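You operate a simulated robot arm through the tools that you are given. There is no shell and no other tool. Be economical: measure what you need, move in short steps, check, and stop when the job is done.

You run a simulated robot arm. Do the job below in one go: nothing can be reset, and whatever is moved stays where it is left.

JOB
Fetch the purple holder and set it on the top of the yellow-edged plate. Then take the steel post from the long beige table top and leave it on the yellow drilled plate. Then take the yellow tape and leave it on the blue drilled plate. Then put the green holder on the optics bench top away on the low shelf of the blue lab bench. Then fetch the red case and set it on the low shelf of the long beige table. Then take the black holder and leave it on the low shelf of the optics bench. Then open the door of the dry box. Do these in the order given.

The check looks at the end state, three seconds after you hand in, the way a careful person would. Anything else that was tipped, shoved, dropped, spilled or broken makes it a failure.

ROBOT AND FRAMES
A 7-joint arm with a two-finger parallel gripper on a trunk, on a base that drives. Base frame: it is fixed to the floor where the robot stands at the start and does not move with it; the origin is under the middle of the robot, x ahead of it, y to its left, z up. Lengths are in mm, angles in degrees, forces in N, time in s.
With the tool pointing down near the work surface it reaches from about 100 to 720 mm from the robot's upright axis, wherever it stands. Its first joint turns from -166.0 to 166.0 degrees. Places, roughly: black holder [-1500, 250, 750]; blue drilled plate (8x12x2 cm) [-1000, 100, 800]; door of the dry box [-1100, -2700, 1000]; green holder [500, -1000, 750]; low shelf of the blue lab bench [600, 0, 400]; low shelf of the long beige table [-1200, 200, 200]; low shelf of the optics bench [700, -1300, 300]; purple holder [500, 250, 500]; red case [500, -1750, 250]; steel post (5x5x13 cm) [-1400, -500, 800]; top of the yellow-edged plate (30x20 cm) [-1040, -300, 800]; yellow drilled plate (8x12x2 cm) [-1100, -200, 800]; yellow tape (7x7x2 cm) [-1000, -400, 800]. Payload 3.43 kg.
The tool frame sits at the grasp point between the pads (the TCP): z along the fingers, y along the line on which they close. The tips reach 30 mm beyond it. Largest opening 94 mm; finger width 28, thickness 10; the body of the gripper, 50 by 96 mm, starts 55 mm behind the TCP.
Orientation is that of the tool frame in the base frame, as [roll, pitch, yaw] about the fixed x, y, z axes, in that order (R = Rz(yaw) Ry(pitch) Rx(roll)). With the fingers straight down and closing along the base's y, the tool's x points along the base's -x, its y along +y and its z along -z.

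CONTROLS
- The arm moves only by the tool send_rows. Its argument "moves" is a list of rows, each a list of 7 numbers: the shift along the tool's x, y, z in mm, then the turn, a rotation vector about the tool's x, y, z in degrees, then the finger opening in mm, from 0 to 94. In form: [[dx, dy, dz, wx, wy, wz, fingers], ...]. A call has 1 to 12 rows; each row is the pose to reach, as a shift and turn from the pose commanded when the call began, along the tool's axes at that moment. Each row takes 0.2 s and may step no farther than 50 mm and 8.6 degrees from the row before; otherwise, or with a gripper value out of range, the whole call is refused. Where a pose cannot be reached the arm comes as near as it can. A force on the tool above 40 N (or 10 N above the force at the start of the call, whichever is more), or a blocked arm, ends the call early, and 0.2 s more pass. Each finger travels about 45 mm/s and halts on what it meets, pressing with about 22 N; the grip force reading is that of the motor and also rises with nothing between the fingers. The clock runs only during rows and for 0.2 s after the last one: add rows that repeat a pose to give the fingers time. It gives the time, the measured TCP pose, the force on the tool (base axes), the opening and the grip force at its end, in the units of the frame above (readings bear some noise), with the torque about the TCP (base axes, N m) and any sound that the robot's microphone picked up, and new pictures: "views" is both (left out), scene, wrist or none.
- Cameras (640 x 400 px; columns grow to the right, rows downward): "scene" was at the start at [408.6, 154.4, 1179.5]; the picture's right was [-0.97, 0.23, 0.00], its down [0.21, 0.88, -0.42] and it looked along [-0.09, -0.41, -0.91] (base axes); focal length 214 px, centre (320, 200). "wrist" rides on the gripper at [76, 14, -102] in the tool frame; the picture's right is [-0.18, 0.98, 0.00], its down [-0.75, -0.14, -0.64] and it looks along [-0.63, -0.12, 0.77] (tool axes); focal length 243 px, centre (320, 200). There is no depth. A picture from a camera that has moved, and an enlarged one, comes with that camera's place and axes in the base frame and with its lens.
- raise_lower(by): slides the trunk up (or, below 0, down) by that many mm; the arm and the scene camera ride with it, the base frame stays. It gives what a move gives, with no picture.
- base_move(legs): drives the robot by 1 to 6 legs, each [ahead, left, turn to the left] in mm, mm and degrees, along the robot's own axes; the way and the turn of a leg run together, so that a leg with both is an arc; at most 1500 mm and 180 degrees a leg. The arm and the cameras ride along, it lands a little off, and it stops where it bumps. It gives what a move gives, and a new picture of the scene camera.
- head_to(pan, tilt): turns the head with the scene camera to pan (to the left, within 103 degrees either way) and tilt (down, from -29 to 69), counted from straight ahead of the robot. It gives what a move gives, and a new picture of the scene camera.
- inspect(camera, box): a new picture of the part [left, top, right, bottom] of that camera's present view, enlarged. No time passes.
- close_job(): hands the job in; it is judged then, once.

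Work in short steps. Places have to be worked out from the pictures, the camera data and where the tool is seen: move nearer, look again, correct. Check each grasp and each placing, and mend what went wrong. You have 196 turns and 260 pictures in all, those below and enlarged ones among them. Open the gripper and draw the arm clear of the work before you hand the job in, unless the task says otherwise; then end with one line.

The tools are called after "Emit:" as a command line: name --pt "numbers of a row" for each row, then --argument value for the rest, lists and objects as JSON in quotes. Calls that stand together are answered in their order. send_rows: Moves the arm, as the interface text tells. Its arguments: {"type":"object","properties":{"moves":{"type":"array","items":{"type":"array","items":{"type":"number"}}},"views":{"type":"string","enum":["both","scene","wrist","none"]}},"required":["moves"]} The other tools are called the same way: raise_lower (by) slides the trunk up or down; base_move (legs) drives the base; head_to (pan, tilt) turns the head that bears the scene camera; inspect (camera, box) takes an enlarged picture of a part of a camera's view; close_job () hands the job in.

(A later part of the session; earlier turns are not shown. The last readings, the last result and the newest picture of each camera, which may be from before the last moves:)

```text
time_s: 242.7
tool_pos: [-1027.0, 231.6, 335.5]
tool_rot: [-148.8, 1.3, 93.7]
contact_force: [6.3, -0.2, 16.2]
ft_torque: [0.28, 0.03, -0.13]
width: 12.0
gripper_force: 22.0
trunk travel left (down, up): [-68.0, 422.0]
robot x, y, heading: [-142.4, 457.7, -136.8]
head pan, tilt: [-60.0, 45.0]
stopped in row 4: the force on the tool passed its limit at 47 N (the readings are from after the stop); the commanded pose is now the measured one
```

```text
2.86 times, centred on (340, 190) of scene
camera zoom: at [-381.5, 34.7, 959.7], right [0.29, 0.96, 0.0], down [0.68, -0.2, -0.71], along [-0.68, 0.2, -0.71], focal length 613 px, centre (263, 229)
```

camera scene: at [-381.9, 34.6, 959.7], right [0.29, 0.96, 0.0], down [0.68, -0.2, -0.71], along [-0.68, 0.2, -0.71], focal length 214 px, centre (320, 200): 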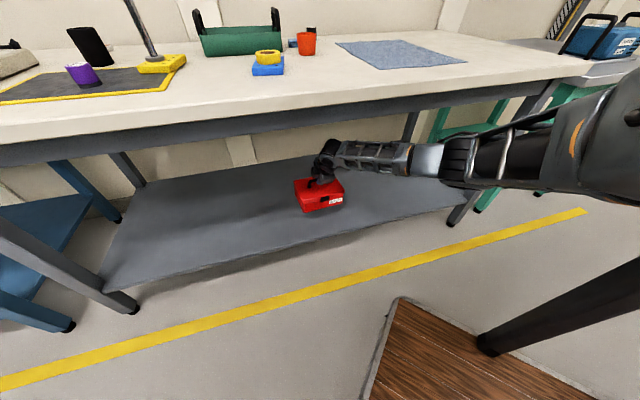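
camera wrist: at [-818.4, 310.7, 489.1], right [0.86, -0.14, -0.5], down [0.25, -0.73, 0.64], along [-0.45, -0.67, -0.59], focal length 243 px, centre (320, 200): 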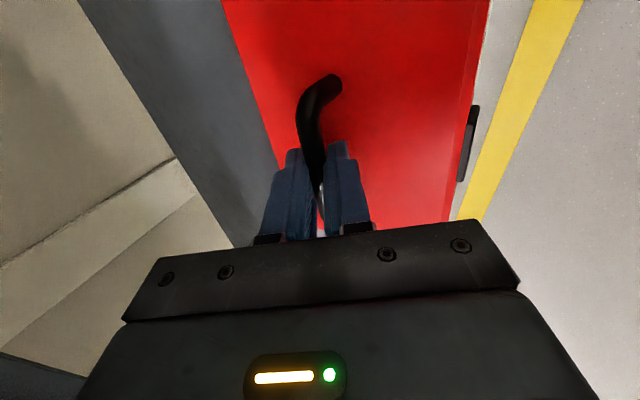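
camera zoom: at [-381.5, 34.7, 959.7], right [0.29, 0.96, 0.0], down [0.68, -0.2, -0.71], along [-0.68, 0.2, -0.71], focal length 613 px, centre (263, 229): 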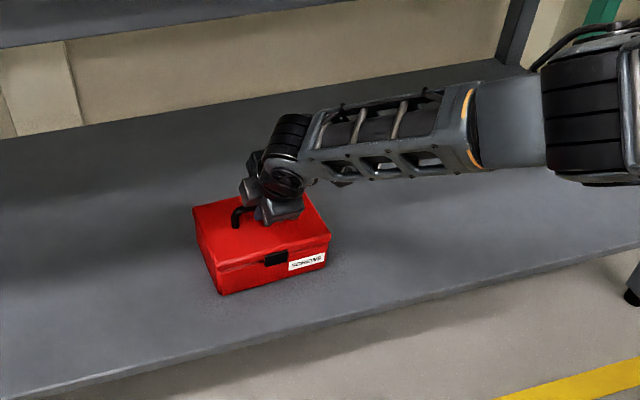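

The case rests on the shelf. Ease, release and withdraw along the tool axis.

Emit:
send_rows --pt "0 -1 -2 0 0 0 0" --pt "0 -1 -2 0 0 0 20" --pt "0 -1 -2 0 0 0 40" --pt "0 -1 -2 0 0 0 40" --pt "0 -1 -20 0 0 0 40" --pt "0 -1 -50 0 0 0 40" --pt "0 -1 -85 0 0 0 40" --pt "0 20 -110 0 0 0 40" --views "both"

```text
time_s: 244.5
tool_pos: [-951.9, 236.9, 417.8]
tool_rot: [-149.0, 1.2, 93.6]
contact_force: [0.3, 0.0, -1.1]
ft_torque: [-0.01, 0.03, 0.0]
width: 40.1
gripper_force: 0.1
trunk travel left (down, up): [-68.0, 422.0]
robot x, y, heading: [-143.1, 458.4, -136.5]
head pan, tilt: [-60.0, 45.0]
camera scene: at [-381.9, 34.5, 959.8], right [0.29, 0.96, 0.0], down [0.68, -0.2, -0.71], along [-0.68, 0.2, -0.71], focal length 214 px, centre (320, 200)
camera wrist: at [-893.5, 318.3, 497.8], right [0.85, -0.14, -0.5], down [0.26, -0.73, 0.64], along [-0.45, -0.67, -0.58], focal length 243 px, centre (320, 200)
```

scene: 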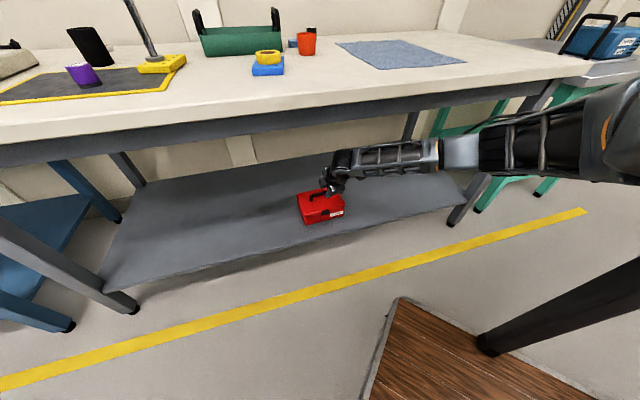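
wrist: 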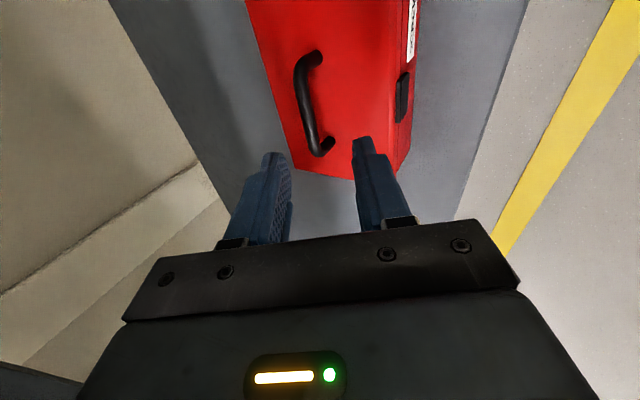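

Red case is on the table's low shelf. Retract clear and roll the tool back.

Emit:
send_rows --pt "0 35 -21 0 0 0 60" --pt "0 70 -42 0 0 0 60" --pt "0 105 -63 0 0 0 60" --pt "0 140 -84 0 0 0 60" --pt "0 175 -105 0 0 0 60" --pt "0 190 -113 0 0 0 60" --views "none"

Emit:
send_rows --pt "0 0 0 0 0 -8.2 60" --pt "0 0 0 0 0 -16.4 60" --pt "0 0 0 0 0 -24.6 60" --pt "0 0 0 0 0 -32.8 60" --pt "0 0 0 0 0 -41 60" --pt "0 0 0 0 0 -49.2 60" --pt "0 0 0 0 0 -57.4 60" --pt "0 0 0 0 0 -65.6 60" --pt "0 0 0 0 0 -73.8 60" --pt "0 0 0 0 0 -82 60" --pt "0 0 0 0 0 -90 60" --views "none"

Emit:
raise_lower --by 360

```text
time_s: 246.1
tool_pos: [-732.1, 213.0, 414.9]
tool_rot: [-149.0, 0.7, 100.3]
contact_force: [-0.2, 0.3, 0.6]
ft_torque: [-0.02, 0.02, -0.01]
width: 60.1
gripper_force: 0.1
trunk travel left (down, up): [-68.0, 422.0]
robot x, y, heading: [-144.0, 457.6, -137.0]
head pan, tilt: [-60.0, 45.0]
stopped in row 6: the arm was blocked; the commanded pose is now the measured one
```

```text
time_s: 248.5
tool_pos: [-730.8, 214.9, 416.6]
tool_rot: [-179.1, -30.9, -170.5]
contact_force: [0.0, 0.9, -1.1]
ft_torque: [0.04, 0.03, 0.03]
width: 59.8
gripper_force: 0.0
trunk travel left (down, up): [-68.0, 422.0]
robot x, y, heading: [-141.8, 459.9, -136.8]
head pan, tilt: [-60.0, 45.0]
```

```text
time_s: 252.0
tool_pos: [-730.2, 214.6, 776.3]
tool_rot: [-179.0, -31.0, -170.5]
contact_force: [0.2, 0.3, -0.7]
ft_torque: [0.02, -0.04, 0.0]
width: 60.3
gripper_force: 0.0
trunk travel left (down, up): [-428.0, 62.0]
robot x, y, heading: [-145.1, 457.6, -136.6]
head pan, tilt: [-60.0, 45.0]
```

Raise the tool and tilt back to −50°, then turn to face the table and drive in toward the black holder.

Emit:
send_rows --pt "26 1 -28 0 3.8 0 60" --pt "53 3 -57 0 7.6 0 60" --pt "79 4 -86 0 11.4 0 60" --pt "106 5 -114 0 15.2 0 60" --pt "132 7 -142 0 19 0 60" --views "none"

Emit:
base_move --legs '[[0, 0, -43.4], [0, 258, 0], [255, 0, 0]]'

Emit:
head_to --pan -20 --tilt 40

```text
time_s: 253.2
tool_pos: [-770.8, 218.1, 966.9]
tool_rot: [-178.7, -50.1, -171.0]
contact_force: [-0.8, -0.6, 0.4]
ft_torque: [0.01, -0.02, 0.04]
width: 60.0
gripper_force: 0.0
trunk travel left (down, up): [-428.0, 62.0]
robot x, y, heading: [-144.9, 459.3, -136.8]
head pan, tilt: [-60.0, 45.0]
```

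```text
time_s: 258.5
tool_pos: [-1013.1, 460.6, 965.1]
tool_rot: [-178.7, -50.1, 145.1]
contact_force: [-0.4, -0.3, 0.0]
ft_torque: [-0.02, -0.01, 0.0]
width: 59.8
gripper_force: 0.0
trunk travel left (down, up): [-428.0, 62.0]
robot x, y, heading: [-393.4, 201.3, 179.1]
head pan, tilt: [-60.0, 45.0]
camera scene: at [-858.3, 59.0, 1319.9], right [0.87, 0.49, 0.0], down [0.35, -0.62, -0.71], along [-0.35, 0.62, -0.71], focal length 214 px, centre (320, 200)
```

scene: 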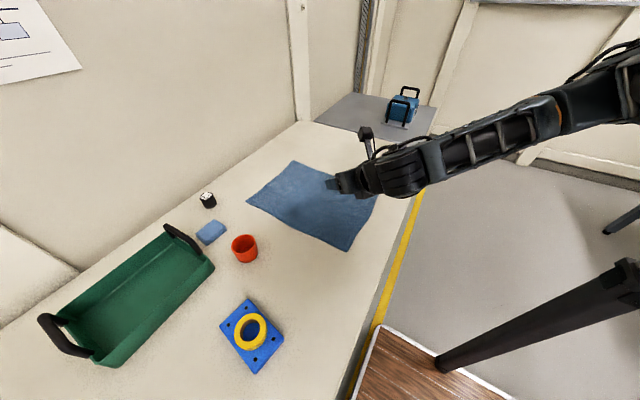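

```text
time_s: 259.6
tool_pos: [-1013.0, 459.9, 965.9]
tool_rot: [-178.6, -50.0, 145.1]
contact_force: [0.4, 0.4, 0.3]
ft_torque: [-0.06, 0.03, 0.0]
width: 60.1
gripper_force: 0.0
trunk travel left (down, up): [-428.0, 62.0]
robot x, y, heading: [-394.1, 201.4, 179.2]
head pan, tilt: [-20.0, 40.0]
camera scene: at [-898.0, 18.1, 1327.1], right [0.35, 0.94, 0.0], down [0.6, -0.23, -0.77], along [-0.72, 0.27, -0.64], focal length 214 px, centre (320, 200)
```

scene: 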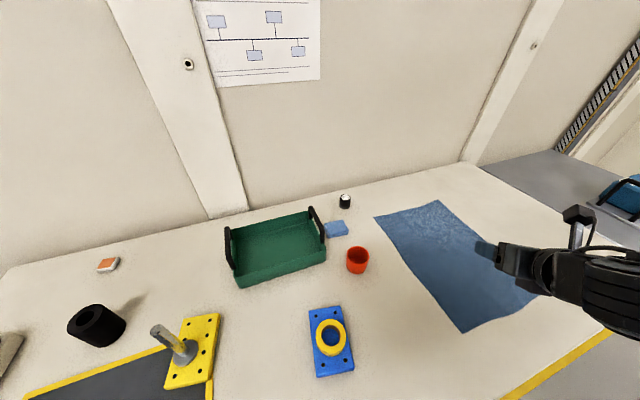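

Black holder at ≈(−1426,312). Swing the tool toward it, yaw 180°.

Emit:
send_rows --pt "11 -37 7 4.2 0 -3.7 90" --pt "22 -74 14 8.5 0 -7.5 90" --pt "32 -111 20 12.7 0 -11.2 90" --pt "43 -148 27 17 0 -15 90" --pt "54 -185 34 21.2 0 -18.7 90" --pt "65 -222 41 25.4 0 -22.5 90" --views "wrist"

```text
time_s: 260.9
tool_pos: [-1196.0, 316.9, 991.9]
tool_rot: [179.7, -50.3, -179.6]
contact_force: [0.2, 0.6, 0.9]
ft_torque: [-0.01, 0.01, 0.02]
width: 89.8
gripper_force: 0.1
trunk travel left (down, up): [-428.0, 62.0]
robot x, y, heading: [-392.0, 202.4, 179.4]
head pan, tilt: [-20.0, 40.0]
camera wrist: at [-1166.7, 330.6, 1116.1], right [0.12, 0.98, -0.14], down [0.98, -0.14, -0.17], along [-0.19, -0.12, -0.98], focal length 243 px, centre (320, 200)
```

wrist: 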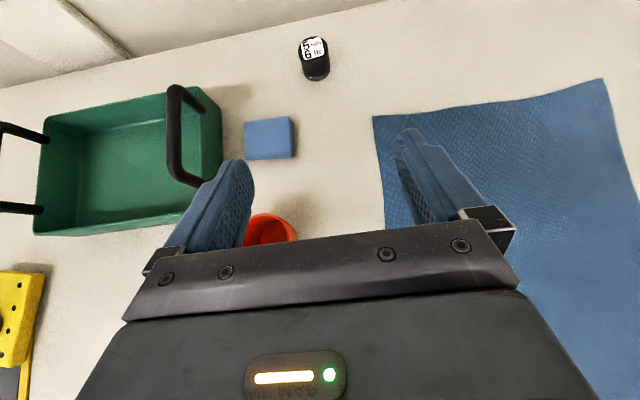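

Emit:
send_rows --pt "6 -2 45 0 0 0 90" --pt "12 -4 90 0 0 0 90" --pt "19 -5 135 0 0 0 90" --pt "19 -5 180 0 0 0 90" --pt "19 -5 210 0 0 0 90" --views "wrist"

```text
time_s: 262.1
tool_pos: [-1371.4, 311.6, 874.5]
tool_rot: [179.7, -50.4, -179.7]
contact_force: [1.0, -0.5, -0.4]
ft_torque: [-0.01, -0.01, 0.01]
width: 90.3
gripper_force: 0.1
trunk travel left (down, up): [-428.0, 62.0]
robot x, y, heading: [-393.0, 201.9, 179.7]
head pan, tilt: [-20.0, 40.0]
camera wrist: at [-1343.5, 325.3, 997.7], right [0.12, 0.98, -0.14], down [0.98, -0.14, -0.17], along [-0.19, -0.12, -0.98], focal length 243 px, centre (320, 200)
```

wrist: 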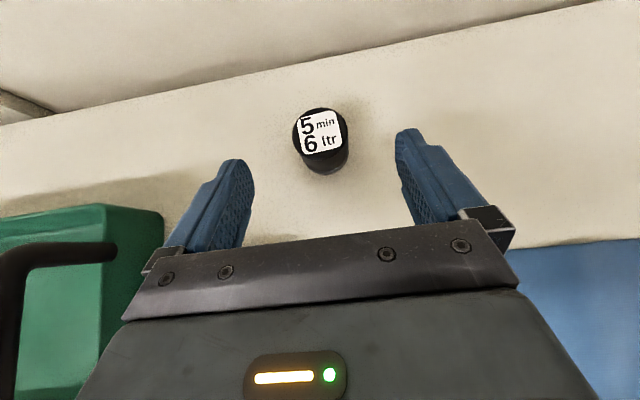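

Emit:
send_rows --pt "0 0 25 0 0 0 90" --pt "0 0 45 0 0 0 90" --pt "0 0 62 0 0 0 90" --views "wrist"

```text
time_s: 262.9
tool_pos: [-1419.6, 314.3, 833.5]
tool_rot: [179.8, -50.3, -179.8]
contact_force: [-0.1, 0.6, 0.4]
ft_torque: [-0.01, -0.04, 0.01]
width: 90.0
gripper_force: 0.0
trunk travel left (down, up): [-428.0, 62.0]
robot x, y, heading: [-392.8, 196.2, 179.3]
head pan, tilt: [-20.0, 40.0]
camera wrist: at [-1389.9, 326.3, 958.2], right [0.12, 0.98, -0.14], down [0.98, -0.14, -0.17], along [-0.19, -0.12, -0.98], focal length 243 px, centre (320, 200)
```

wrist: 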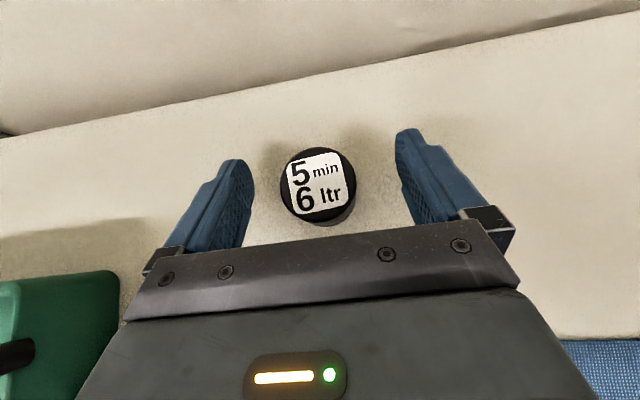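

Centred. Close and lift slowly.

Emit:
send_rows --pt "0 0 0 0 0 0 60" --pt "0 0 0 0 0 0 35" --pt "0 0 0 0 0 0 10" --pt "0 0 0 0 0 0 0" --pt "0 0 0 0 0 0 0" --pt "0 0 0 0 0 0 0" --pt "0 0 0 0 0 0 0" --pt "4 0 -3 0 0 0 0" --pt "9 0 -7 0 0 0 0" --pt "18 0 -14 0 0 0 0" --pt "30 0 -25 0 0 0 0" --views "wrist"

```text
time_s: 265.4
tool_pos: [-1418.6, 311.6, 873.4]
tool_rot: [179.7, -50.2, -179.7]
contact_force: [0.4, 0.5, -0.3]
ft_torque: [0.02, 0.0, 0.0]
width: 40.2
gripper_force: 21.8
trunk travel left (down, up): [-428.0, 62.0]
robot x, y, heading: [-397.9, 197.5, 179.3]
head pan, tilt: [-20.0, 40.0]
camera wrist: at [-1389.0, 325.5, 996.3], right [0.12, 0.98, -0.14], down [0.98, -0.14, -0.17], along [-0.19, -0.12, -0.98], focal length 243 px, centre (320, 200)
```

wrist: 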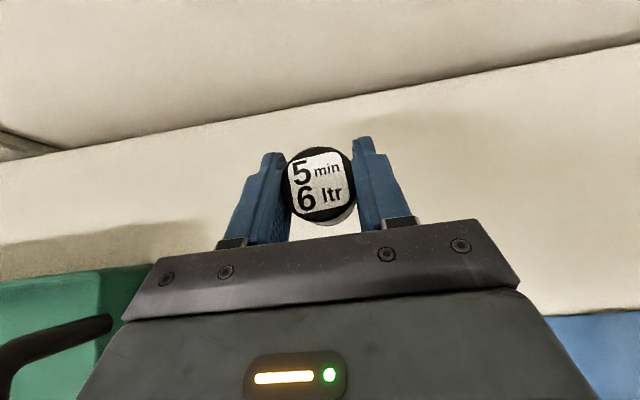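

Black holder held. Raise and retract over the table.

Emit:
send_rows --pt "23 0 -19 0 0 0 0" --pt "46 0 -38 0 0 0 0" --pt "69 0 -57 0 0 0 0" --pt "45 0 -90 0 0 0 0" --pt "21 0 -123 0 0 0 0" --pt "-3 0 -156 0 0 0 0" --pt "-27 0 -189 0 0 0 0" --pt "-51 0 -222 0 0 0 0" --pt "-75 0 -255 0 0 0 0" --pt "-99 0 -288 0 0 0 0" --views "both"

```text
time_s: 267.6
tool_pos: [-1132.2, 309.0, 979.9]
tool_rot: [179.7, -50.4, -179.7]
contact_force: [-0.1, -0.5, -0.4]
ft_torque: [0.0, 0.0, 0.0]
width: 40.0
gripper_force: 21.9
trunk travel left (down, up): [-428.0, 62.0]
robot x, y, heading: [-393.7, 204.2, 179.7]
head pan, tilt: [-20.0, 40.0]
camera scene: at [-898.4, 17.8, 1327.0], right [0.35, 0.94, 0.0], down [0.6, -0.23, -0.77], along [-0.72, 0.27, -0.64], focal length 214 px, centre (320, 200)
camera wrist: at [-1103.0, 322.8, 1103.9], right [0.12, 0.98, -0.14], down [0.98, -0.14, -0.17], along [-0.19, -0.12, -0.98], focal length 243 px, centre (320, 200)
```

scene: 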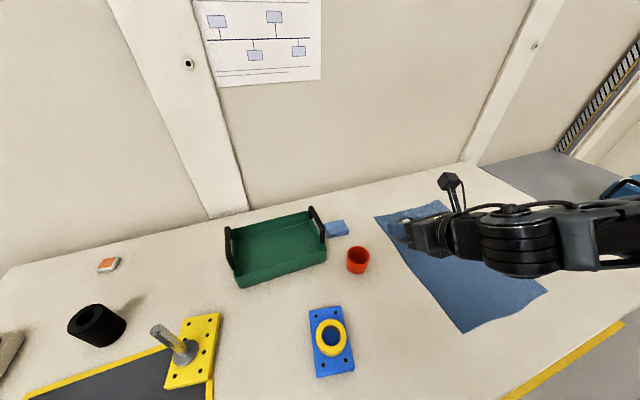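
wrist: 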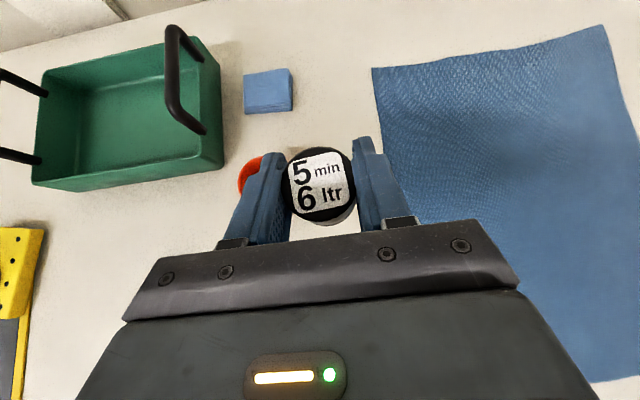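

Back off, turn right toward heading 44°, and drive down to the optics bench.

Emit:
base_move --legs '[[-94, 0, 0], [0, 0, -68], [0, 0, -68]]'

Emit:
base_move --legs '[[-766, -793, 0], [-766, -793, 0]]'

Emit:
head_to --pan -60 --tilt 45

```text
time_s: 274.6
tool_pos: [302.2, 636.1, 979.6]
tool_rot: [179.7, -50.2, 44.6]
contact_force: [-0.5, -0.3, -0.8]
ft_torque: [0.05, 0.0, -0.01]
width: 39.6
gripper_force: 22.4
trunk travel left (down, up): [-428.0, 62.0]
robot x, y, heading: [-298.5, 200.0, 43.9]
head pan, tilt: [-20.0, 40.0]
camera scene: at [-67.5, 679.5, 1327.1], right [0.4, -0.92, 0.0], down [-0.59, -0.26, -0.77], along [0.7, 0.31, -0.64], focal length 214 px, centre (320, 200)
```

scene: 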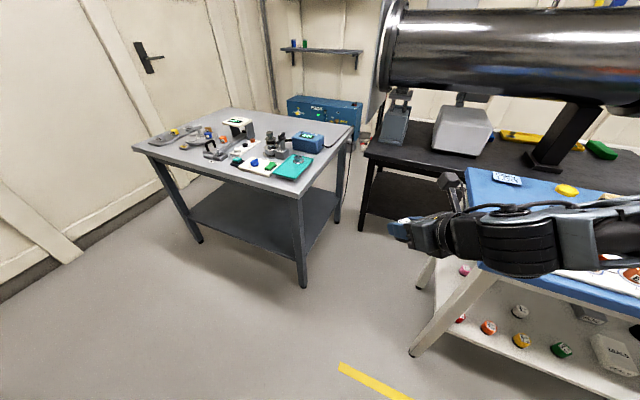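

```text
time_s: 285.6
tool_pos: [316.1, -1572.9, 979.3]
tool_rot: [179.7, -50.2, 46.4]
contact_force: [0.6, 0.9, -1.4]
ft_torque: [0.01, 0.0, 0.01]
width: 39.5
gripper_force: 22.2
trunk travel left (down, up): [-428.0, 62.0]
robot x, y, heading: [-273.8, -2026.0, 45.3]
head pan, tilt: [-20.0, 40.0]
camera scene: at [-54.9, -1540.1, 1327.1], right [0.43, -0.9, 0.0], down [-0.58, -0.28, -0.77], along [0.69, 0.33, -0.64], focal length 214 px, centre (320, 200)
```

scene: 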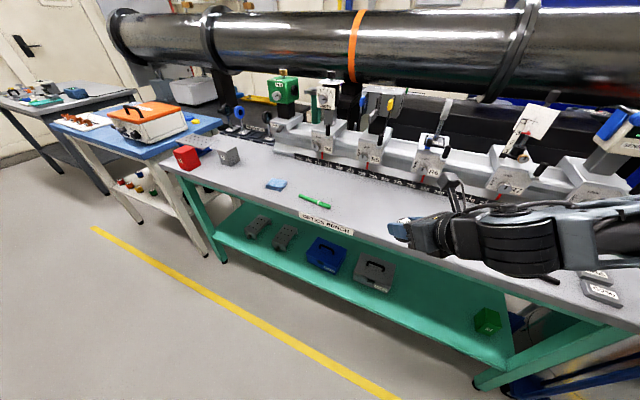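

```text
time_s: 286.6
tool_pos: [316.2, -1571.8, 979.6]
tool_rot: [179.7, -50.2, 46.3]
contact_force: [-0.2, 0.5, -0.5]
ft_torque: [0.0, 0.02, 0.01]
width: 39.7
gripper_force: 22.1
trunk travel left (down, up): [-428.0, 62.0]
robot x, y, heading: [-271.8, -2026.1, 45.5]
head pan, tilt: [-60.0, 45.0]
camera scene: at [-52.9, -1597.0, 1319.8], right [-0.25, -0.97, 0.0], down [-0.68, 0.18, -0.71], along [0.68, -0.18, -0.71], focal length 214 px, centre (320, 200)
```

scene: 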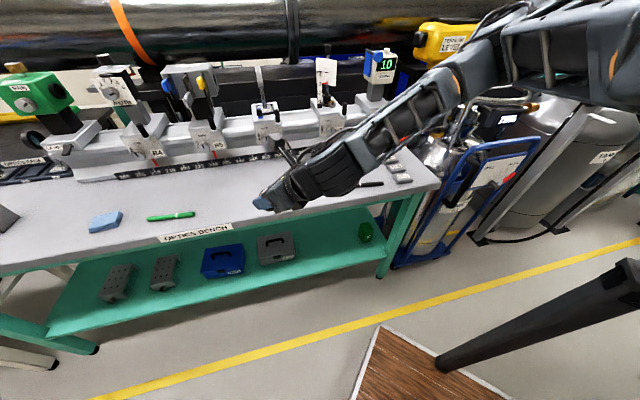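

Now bring the tool to yaw 0 in front of the gap where the red case was.

Emit:
send_rows --pt "-29 17 -11 -5.1 0 4.2 0" --pt "-59 33 -21 -10.2 0 8.5 0" --pt "-88 50 -32 -15.3 0 12.7 0" --pt "-118 67 -43 -20.3 0 16.9 0" --pt "-147 84 -54 -25.4 0 21.1 0" --pt "-177 100 -64 -30.5 0 25.4 0" --pt "-206 117 -75 -35.6 0 29.6 0" --views "none"

Emit:
raise_lower --by -300

Emit:
send_rows --pt "0 0 10 0 0 0 0" --views "both"

```text
time_s: 288.2
tool_pos: [267.3, -1788.3, 868.1]
tool_rot: [179.8, -50.5, -0.1]
contact_force: [0.3, -0.5, -1.0]
ft_torque: [0.0, -0.02, -0.02]
width: 39.3
gripper_force: 22.1
trunk travel left (down, up): [-428.0, 62.0]
robot x, y, heading: [-275.1, -2025.8, 45.7]
head pan, tilt: [-60.0, 45.0]
```

```text
time_s: 291.2
tool_pos: [267.8, -1787.8, 568.6]
tool_rot: [179.8, -50.3, 0.0]
contact_force: [0.3, -0.6, -1.5]
ft_torque: [0.0, 0.04, -0.01]
width: 39.3
gripper_force: 22.2
trunk travel left (down, up): [-128.0, 362.0]
robot x, y, heading: [-273.9, -2029.3, 45.1]
head pan, tilt: [-60.0, 45.0]
```

```text
time_s: 291.6
tool_pos: [274.1, -1787.7, 561.8]
tool_rot: [179.8, -50.5, 0.0]
contact_force: [0.4, -1.3, -0.7]
ft_torque: [0.03, 0.02, -0.02]
width: 39.1
gripper_force: 21.7
trunk travel left (down, up): [-128.0, 362.0]
robot x, y, heading: [-272.1, -2026.4, 45.6]
head pan, tilt: [-60.0, 45.0]
camera scene: at [-53.0, -1597.1, 1019.9], right [-0.25, -0.97, 0.0], down [-0.68, 0.18, -0.71], along [0.68, -0.18, -0.71], focal length 214 px, centre (320, 200)
camera wrist: at [242.6, -1803.3, 687.1], right [-0.12, -0.98, -0.14], down [-0.97, 0.14, -0.17], along [0.19, 0.12, -0.98], focal length 243 px, centre (320, 200)
```

scene: 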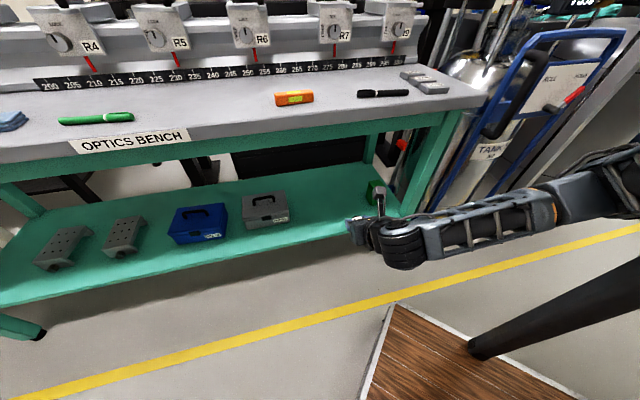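
wrist: 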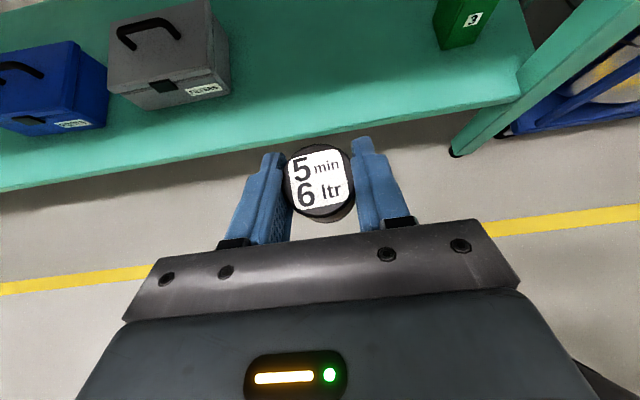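

Move in over the shelf at a safe height.

Emit:
send_rows --pt "12 0 39 0 0 0 0" --pt "24 0 79 0 0 0 0" --pt "36 0 118 0 0 0 0" --pt "48 0 157 0 0 0 0" --pt "60 0 196 0 0 0 0" --pt "72 0 236 0 0 0 0" --pt "84 0 275 0 0 0 0" --views "both"

```text
time_s: 293.2
tool_pos: [538.1, -1789.1, 452.4]
tool_rot: [179.9, -50.4, 0.0]
contact_force: [0.4, 0.3, -0.8]
ft_torque: [-0.02, -0.01, -0.01]
width: 39.1
gripper_force: 22.0
trunk travel left (down, up): [-128.0, 362.0]
robot x, y, heading: [-275.6, -2029.8, 45.5]
head pan, tilt: [-60.0, 45.0]
camera scene: at [-53.0, -1597.2, 1019.9], right [-0.25, -0.97, 0.0], down [-0.68, 0.18, -0.71], along [0.68, -0.18, -0.71], focal length 214 px, centre (320, 200)
camera wrist: at [507.3, -1802.7, 577.0], right [-0.12, -0.98, -0.14], down [-0.97, 0.14, -0.17], along [0.19, 0.12, -0.98], focal length 243 px, centre (320, 200)
```

scene: 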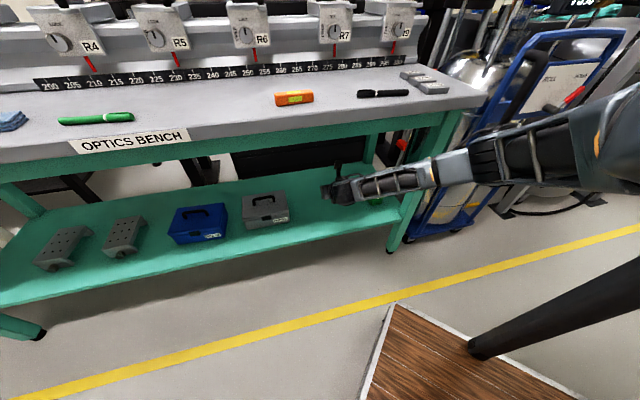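
wrist: 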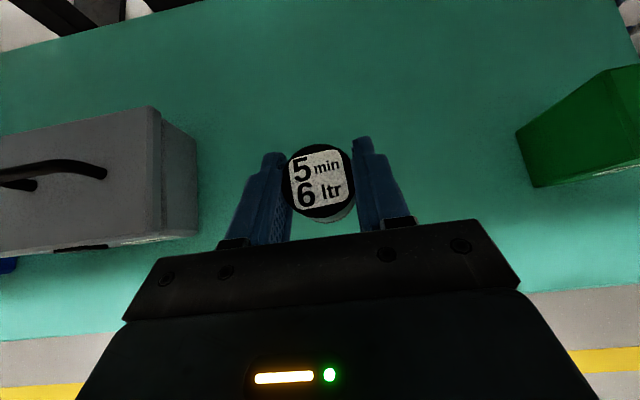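

Clear on both sides. Descend ~95 mm, then feel for contact.

Emit:
send_rows --pt "-23 0 19 0 0 0 0" --pt "-46 0 38 0 0 0 0" --pt "-65 0 54 0 0 0 0" --pt "-73 0 61 0 0 0 0" --views "wrist"

Emit:
inspect --camera "scene" --box '[280, 140, 440, 250]'

```text
time_s: 294.2
tool_pos: [540.4, -1790.4, 355.0]
tool_rot: [179.9, -50.3, -0.1]
contact_force: [0.4, 0.6, -1.9]
ft_torque: [-0.02, 0.03, 0.0]
width: 39.1
gripper_force: 22.0
trunk travel left (down, up): [-128.0, 362.0]
robot x, y, heading: [-275.9, -2027.2, 45.6]
head pan, tilt: [-60.0, 45.0]
camera wrist: at [508.9, -1804.5, 480.2], right [-0.12, -0.98, -0.14], down [-0.97, 0.14, -0.17], along [0.19, 0.11, -0.98], focal length 243 px, centre (320, 200)
```

wrist: 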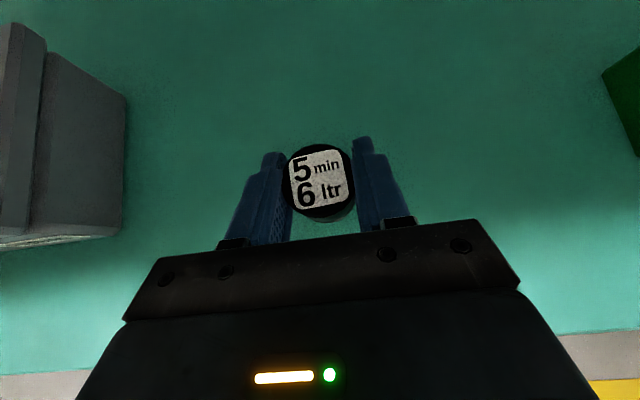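

```text
3.64 times, centred on (360, 195) of scene
camera zoom: at [-52.9, -1597.2, 1019.9], right [-0.25, -0.97, 0.0], down [-0.68, 0.18, -0.71], along [0.68, -0.18, -0.71], focal length 780 px, centre (174, 218)
```

zoom: 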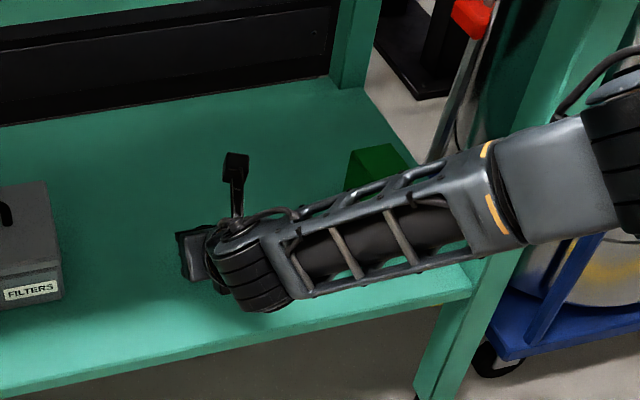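

Emit:
send_rows --pt "-3 0 2.5 0 0 0 0" --pt "-6 0 5 0 0 0 0" --pt "-9 0 7.5 0 0 0 0" --pt "-12 0 10 0 0 0 0" --views "none"

```text
time_s: 295.2
tool_pos: [539.6, -1789.0, 340.2]
tool_rot: [179.9, -50.4, -0.1]
contact_force: [-0.6, -0.4, -0.6]
ft_torque: [0.0, 0.0, 0.0]
width: 39.4
gripper_force: 22.0
trunk travel left (down, up): [-128.0, 362.0]
robot x, y, heading: [-273.4, -2028.0, 45.6]
head pan, tilt: [-60.0, 45.0]
```

Emit:
send_rows --pt "-3 0 2.5 0 0 0 0" --pt "-5 0 4 0 0 0 0" --pt "-7 0 5.8 0 0 0 0" --pt "-9 0 7.5 0 0 0 0" --pt "-11 0 9 0 0 0 0" --views "wrist"

```text
time_s: 296.2
tool_pos: [544.2, -1790.0, 334.5]
tool_rot: [180.0, -50.8, -0.2]
contact_force: [-1.0, 2.1, 17.8]
ft_torque: [0.12, -0.11, -0.01]
width: 39.5
gripper_force: 21.7
trunk travel left (down, up): [-128.0, 362.0]
robot x, y, heading: [-273.4, -2027.1, 45.4]
head pan, tilt: [-60.0, 45.0]
stopped in row 4: the force on the tool passed its limit at 44 N (the readings are from after the stop); the commanded pose is now the measured one
camera wrist: at [511.3, -1804.3, 458.5], right [-0.12, -0.98, -0.14], down [-0.97, 0.15, -0.18], along [0.2, 0.12, -0.97], focal length 243 px, centre (320, 200)
```

wrist: 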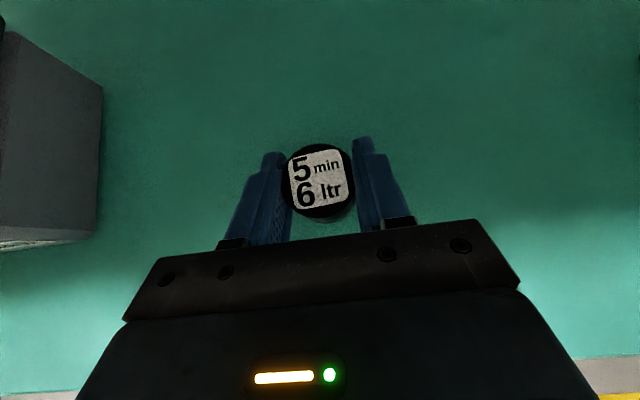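

Contact. Ease, release and withdraw.

Emit:
send_rows --pt "1 0 -1 0 0 0 0" --pt "1 0 -1 0 0 0 45" --pt "1 0 -1 0 0 0 65" --pt "1 0 -1 0 0 0 85" --pt "1 0 -1 0 0 0 85" --pt "1 0 -25 0 0 0 85" --pt "1 0 -60 0 0 0 85" --pt "1 0 -100 0 0 0 85" --pt "-5 0 -145 0 0 0 85" --pt "-20 0 -190 0 0 0 85" --pt "-35 0 -235 0 0 0 85" --views "wrist"

```text
time_s: 298.6
tool_pos: [338.7, -1788.5, 456.0]
tool_rot: [179.8, -50.6, -0.1]
contact_force: [-0.3, 0.1, -0.1]
ft_torque: [-0.02, -0.02, -0.01]
width: 85.2
gripper_force: 0.1
trunk travel left (down, up): [-128.0, 362.0]
robot x, y, heading: [-274.9, -2028.8, 45.4]
head pan, tilt: [-60.0, 45.0]
camera wrist: at [307.0, -1802.7, 580.6], right [-0.12, -0.98, -0.14], down [-0.97, 0.14, -0.18], along [0.19, 0.12, -0.97], focal length 243 px, centre (320, 200)
```

wrist: 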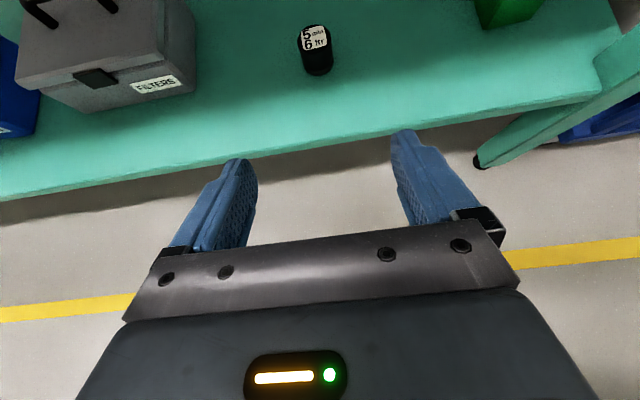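

Black holder stands on the optics shelf. Now retract, raise, and turn to find the dry box.

Emit:
send_rows --pt "-15 0 -25 0 0 0 85" --pt "-30 0 -50 0 0 0 85" --pt "-20 0 -85 0 0 0 60" --views "none"

Emit:
raise_lower --by 340

Emit:
base_move --legs '[[0, 0, 90]]'

Emit:
head_to --pan 70 --tilt 25

```text
time_s: 299.4
tool_pos: [260.2, -1784.8, 492.4]
tool_rot: [179.8, -50.6, 0.2]
contact_force: [0.5, -0.1, 0.6]
ft_torque: [-0.01, -0.03, 0.01]
width: 59.9
gripper_force: 0.1
trunk travel left (down, up): [-128.0, 362.0]
robot x, y, heading: [-275.7, -2027.6, 45.6]
head pan, tilt: [-60.0, 45.0]
```

```text
time_s: 302.7
tool_pos: [259.9, -1787.1, 833.2]
tool_rot: [179.8, -50.6, -0.1]
contact_force: [0.2, -1.1, 0.6]
ft_torque: [0.0, 0.04, -0.01]
width: 60.1
gripper_force: 0.1
trunk travel left (down, up): [-468.0, 22.0]
robot x, y, heading: [-273.0, -2025.8, 45.5]
head pan, tilt: [-60.0, 45.0]
```

```text
time_s: 306.9
tool_pos: [-505.5, -1488.1, 833.5]
tool_rot: [179.9, -50.6, 89.0]
contact_force: [-1.0, 0.2, 0.2]
ft_torque: [0.0, 0.0, 0.01]
width: 59.6
gripper_force: 0.1
trunk travel left (down, up): [-468.0, 22.0]
robot x, y, heading: [-273.3, -2025.5, 134.5]
head pan, tilt: [-60.0, 45.0]
camera scene: at [-702.3, -1800.0, 1359.8], right [0.96, -0.27, 0.0], down [-0.19, -0.68, -0.71], along [0.19, 0.68, -0.71], focal length 214 px, centre (320, 200)
```

scene: 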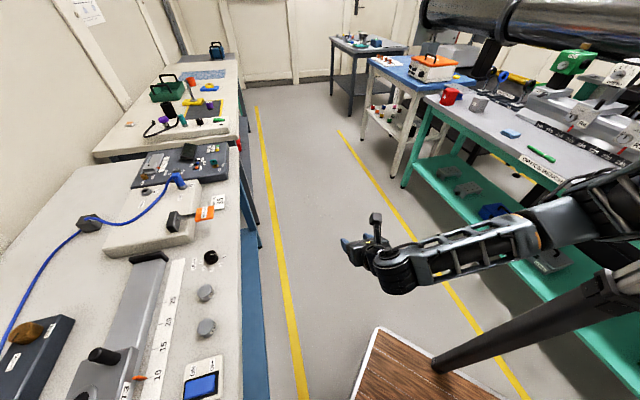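

```text
time_s: 309.0
tool_pos: [-506.2, -1488.6, 832.8]
tool_rot: [179.8, -50.6, 88.9]
contact_force: [-0.1, -0.8, 0.9]
ft_torque: [-0.01, 0.05, 0.02]
width: 59.9
gripper_force: 0.0
trunk travel left (down, up): [-468.0, 22.0]
robot x, y, heading: [-278.3, -2024.2, 134.4]
head pan, tilt: [70.0, 25.0]
camera scene: at [-807.8, -1916.7, 1390.4], right [-0.42, 0.91, 0.0], down [0.38, 0.18, -0.91], along [-0.82, -0.38, -0.42], focal length 214 px, centre (320, 200)
```

scene: 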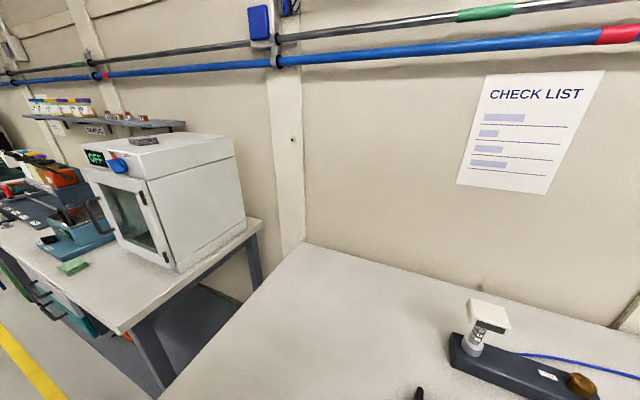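

Emit:
inspect --camera "scene" --box '[30, 110, 270, 290]'

```text
2.22 times, centred on (150, 200) of scene
camera zoom: at [-807.8, -1916.7, 1390.4], right [-0.42, 0.91, 0.0], down [0.38, 0.18, -0.91], along [-0.82, -0.38, -0.42], focal length 477 px, centre (698, 200)
```

zoom: 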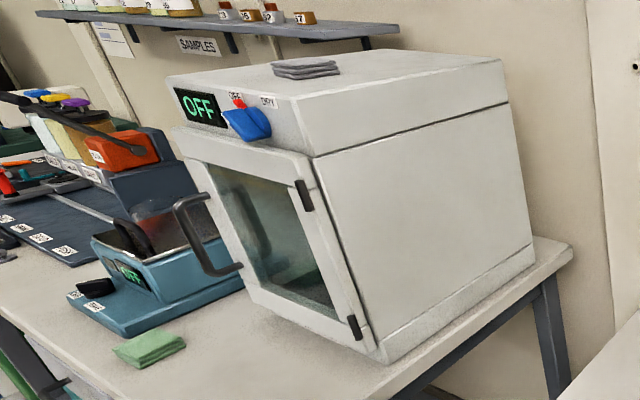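

The dry box door faces the aisle, hinged on its +y side with a vertical bar handle at the −y side. I'll raise the tool, face the table and drive alongside for a frontal view.

Emit:
send_rows --pt "25 0 -21 0 0 0 60" --pt "51 0 -42 0 0 0 60" --pt "77 0 -64 0 0 0 60" --views "none"

Emit:
base_move --legs '[[0, 0, 45.6], [-130, 0, 0], [0, 926, 0]]'

Emit:
head_to --pan -5 --tilt 20

```text
time_s: 310.0
tool_pos: [-532.4, -1491.0, 932.0]
tool_rot: [-179.0, -50.5, 91.9]
contact_force: [-0.3, 0.4, 0.1]
ft_torque: [0.02, -0.01, -0.01]
width: 60.1
gripper_force: 0.1
trunk travel left (down, up): [-468.0, 22.0]
robot x, y, heading: [-275.3, -2024.9, 134.6]
head pan, tilt: [70.0, 25.0]
stopped in row 3: the arm was blocked; the commanded pose is now the measured one
```

```text
time_s: 317.9
tool_pos: [-700.8, -2781.2, 931.7]
tool_rot: [-179.0, -50.5, 137.9]
contact_force: [0.7, -0.3, -0.6]
ft_torque: [0.0, -0.01, -0.03]
width: 59.9
gripper_force: 0.1
trunk travel left (down, up): [-468.0, 22.0]
robot x, y, heading: [-136.4, -2972.9, -180.0]
head pan, tilt: [70.0, 25.0]
camera scene: at [-589.2, -3275.2, 1390.4], right [-0.94, 0.33, 0.0], down [0.14, 0.4, -0.91], along [-0.3, -0.85, -0.42], focal length 214 px, centre (320, 200)
```

scene: 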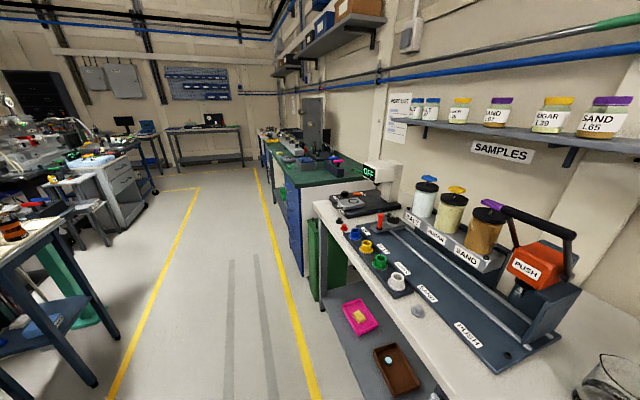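

```text
time_s: 319.4
tool_pos: [-700.0, -2780.8, 932.2]
tool_rot: [-179.0, -50.5, 137.9]
contact_force: [-0.3, -0.1, -1.2]
ft_torque: [0.0, 0.0, 0.0]
width: 59.9
gripper_force: 0.1
trunk travel left (down, up): [-468.0, 22.0]
robot x, y, heading: [-139.8, -2968.4, -179.4]
head pan, tilt: [-5.0, 20.0]
camera scene: at [-651.1, -3181.1, 1398.5], right [0.08, 1.0, 0.0], down [0.34, -0.03, -0.94], along [-0.94, 0.07, -0.34], focal length 214 px, centre (320, 200)
```

scene: 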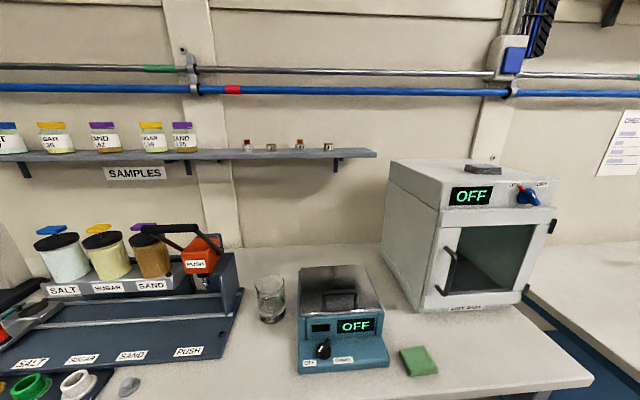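

Now a clear front view: handle bar at ≈(−1052,−2846,z 1000–1120), hinge at y≈−2557, door face x≈−1088. Bring the tool in front of the handle, then level it.

Emit:
send_rows --pt "25 -25 -6 5.4 0 -4.45 60" --pt "50 -50 -12 10.8 0 -8.9 60" --pt "75 -75 -18 16.2 0 -13.35 60" --pt "101 -99 -25 21.6 0 -17.8 60" --pt "126 -124 -31 27 0 -22.25 60" --pt "151 -149 -37 32.4 0 -26.7 60" --views "none"

Emit:
send_rows --pt "0 0 5 0 6 0 60" --pt "0 0 10 0 12 0 60" --pt "0 0 15 0 18 0 60" --pt "0 0 20 0 24 0 60" --pt "0 0 25 0 30 0 60" --views "both"

```text
time_s: 320.8
tool_pos: [-849.0, -2847.1, 1073.3]
tool_rot: [-179.2, -51.0, -179.9]
contact_force: [0.3, 0.6, 1.1]
ft_torque: [0.02, 0.01, -0.02]
width: 60.0
gripper_force: 0.1
trunk travel left (down, up): [-468.0, 22.0]
robot x, y, heading: [-134.8, -2968.1, -179.7]
head pan, tilt: [-5.0, 20.0]
```

```text
time_s: 322.0
tool_pos: [-868.2, -2847.6, 1058.3]
tool_rot: [-177.3, -81.0, 177.8]
contact_force: [-0.9, 0.3, 0.7]
ft_torque: [0.0, 0.01, 0.01]
width: 59.9
gripper_force: 0.1
trunk travel left (down, up): [-468.0, 22.0]
robot x, y, heading: [-138.6, -2972.5, -179.4]
head pan, tilt: [-5.0, 20.0]
camera scene: at [-651.2, -3180.9, 1398.6], right [0.08, 1.0, 0.0], down [0.34, -0.03, -0.94], along [-0.94, 0.07, -0.34], focal length 214 px, centre (320, 200)
camera wrist: at [-780.4, -2832.4, 1149.8], right [0.02, 0.98, -0.19], down [0.75, -0.14, -0.64], along [-0.66, -0.13, -0.74], focal length 243 px, centre (320, 200)
```

scene: 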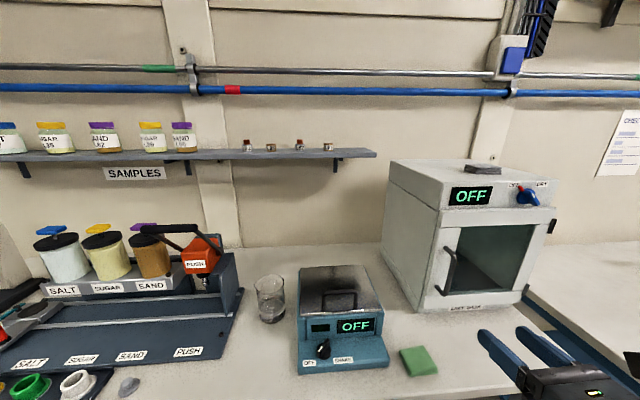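
wrist: 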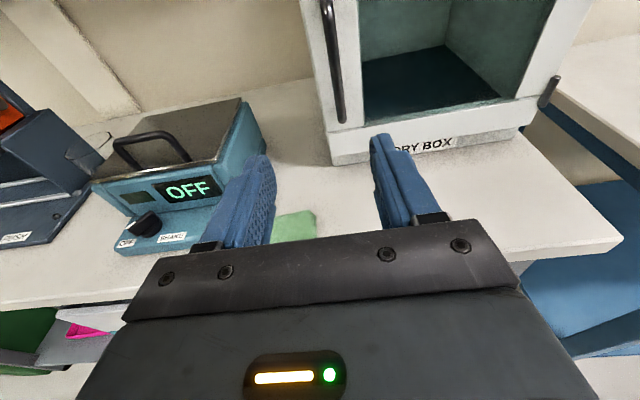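

Handle refined: x≈−1064, y≈−2832, z 983–1110. Shift +15 in y and advance most of the way.

Emit:
send_rows --pt "4 15 30 0 0 0 60" --pt "8 15 60 0 0 0 60" --pt "12 15 90 0 0 0 60" --pt "16 15 120 0 0 0 60" --views "wrist"

```text
time_s: 323.0
tool_pos: [-989.4, -2831.0, 1052.8]
tool_rot: [-176.6, -80.9, 177.2]
contact_force: [-0.2, 0.1, 0.6]
ft_torque: [-0.04, -0.02, 0.01]
width: 60.3
gripper_force: 0.0
trunk travel left (down, up): [-468.0, 22.0]
robot x, y, heading: [-134.8, -2966.9, -179.7]
head pan, tilt: [-5.0, 20.0]
camera wrist: at [-900.3, -2816.8, 1145.2], right [0.02, 0.98, -0.19], down [0.75, -0.14, -0.64], along [-0.66, -0.13, -0.74], focal length 243 px, centre (320, 200)
```

wrist: 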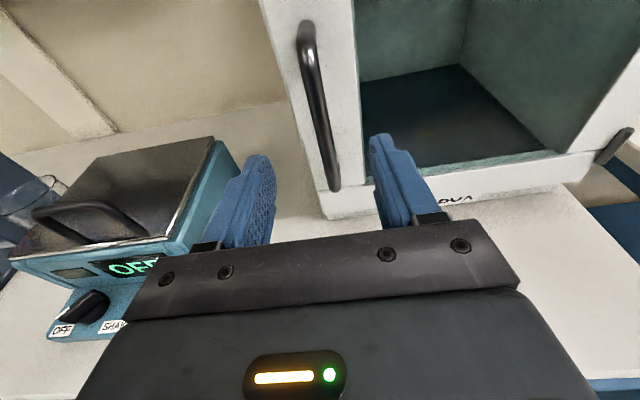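

Bar is between the fingers. Advance 60 mm more.

Emit:
send_rows --pt "3 0 20 0 0 0 60" --pt "6 0 40 0 0 0 60" --pt "9 0 58 0 0 0 60" --views "wrist"

```text
time_s: 323.8
tool_pos: [-1048.2, -2832.6, 1054.0]
tool_rot: [-177.1, -80.8, 177.7]
contact_force: [0.0, -0.6, -0.2]
ft_torque: [0.01, -0.01, -0.02]
width: 59.5
gripper_force: 0.0
trunk travel left (down, up): [-468.0, 22.0]
robot x, y, heading: [-138.5, -2967.6, -179.7]
head pan, tilt: [-5.0, 20.0]
camera wrist: at [-959.7, -2818.3, 1145.9], right [0.02, 0.98, -0.19], down [0.75, -0.14, -0.64], along [-0.66, -0.13, -0.74], focal length 243 px, centre (320, 200)
```

wrist: 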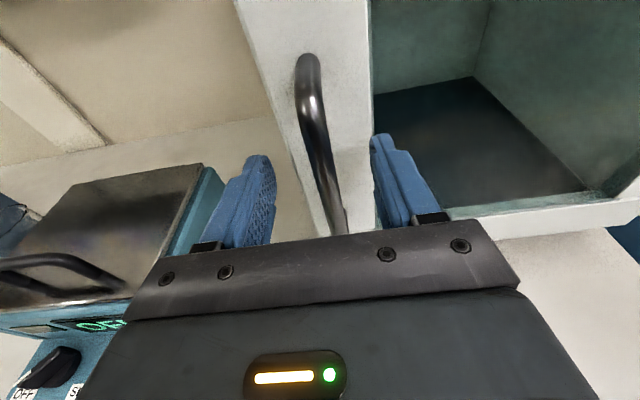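

Try closing to see if the bar is captured.

Emit:
send_rows --pt "0 0 0 0 0 0 40" --pt "0 0 0 0 0 0 20" --pt "0 0 0 0 0 0 0" --pt "0 0 0 0 0 0 0" --pt "0 0 0 0 0 0 0" --views "wrist"

```text
time_s: 325.0
tool_pos: [-1048.1, -2830.3, 1054.3]
tool_rot: [-177.4, -80.9, 177.5]
contact_force: [-0.4, 21.4, -1.6]
ft_torque: [-0.2, -0.07, -0.08]
width: 15.5
gripper_force: 45.1
trunk travel left (down, up): [-468.0, 22.0]
robot x, y, heading: [-137.5, -2968.7, -180.0]
head pan, tilt: [-5.0, 20.0]
camera wrist: at [-959.7, -2815.4, 1145.9], right [0.03, 0.98, -0.19], down [0.75, -0.14, -0.64], along [-0.66, -0.13, -0.74], focal length 243 px, centre (320, 200)
```

wrist: 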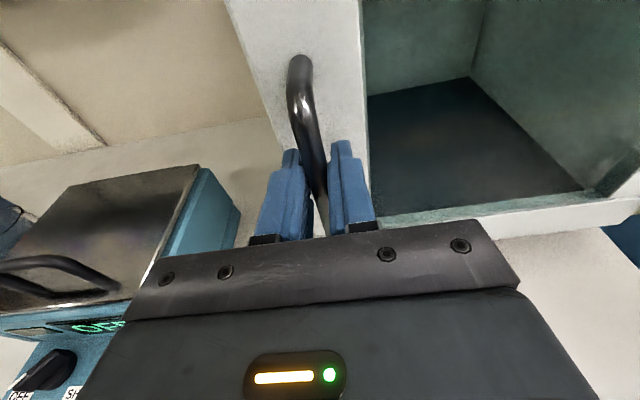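

The bar is gripped (15.5 mm). Pull along the hinge arc, first 20°.

Emit:
send_rows --pt "-2 4 -12 2.5 0 -0.4 0" --pt "-3.7 6 -23.5 4.9 0 -0.8 0" --pt "-5.5 9 -35 7.4 0 -1.2 0" --pt "-7.3 12.4 -46.5 9.9 0 -1.6 0" --pt "-10.9 20.5 -68.9 14.8 0 -2.3 0" --pt "-14.3 30.7 -90.6 19.8 0 -3.1 0" --views "both"

```text
time_s: 326.4
tool_pos: [-957.7, -2799.3, 1054.9]
tool_rot: [-177.4, -81.2, -162.4]
contact_force: [-14.1, 27.0, 6.6]
ft_torque: [-0.34, 0.17, -0.15]
width: 15.3
gripper_force: 45.0
trunk travel left (down, up): [-468.0, 22.0]
robot x, y, heading: [-138.1, -2970.5, -179.5]
head pan, tilt: [-5.0, 20.0]
camera scene: at [-651.7, -3180.3, 1398.5], right [0.08, 1.0, 0.0], down [0.34, -0.03, -0.94], along [-0.94, 0.07, -0.34], focal length 214 px, centre (320, 200)
camera wrist: at [-879.7, -2755.2, 1145.3], right [-0.31, 0.93, -0.19], down [0.75, 0.12, -0.65], along [-0.58, -0.34, -0.74], focal length 243 px, centre (320, 200)
```

scene: 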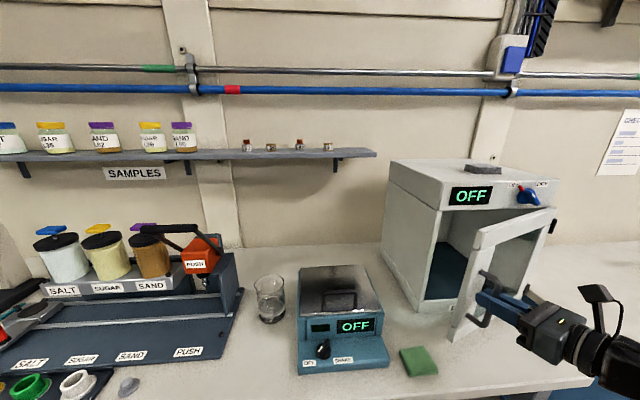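
wrist: 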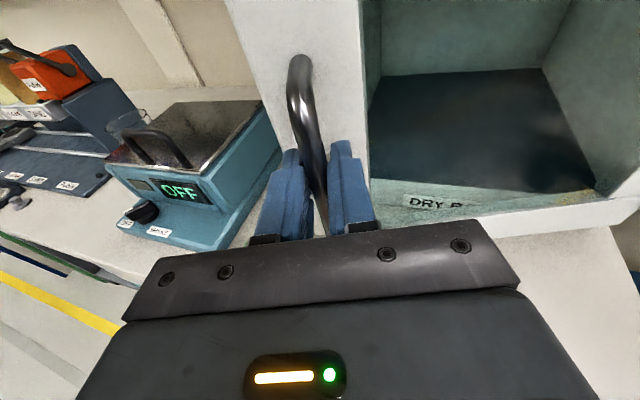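

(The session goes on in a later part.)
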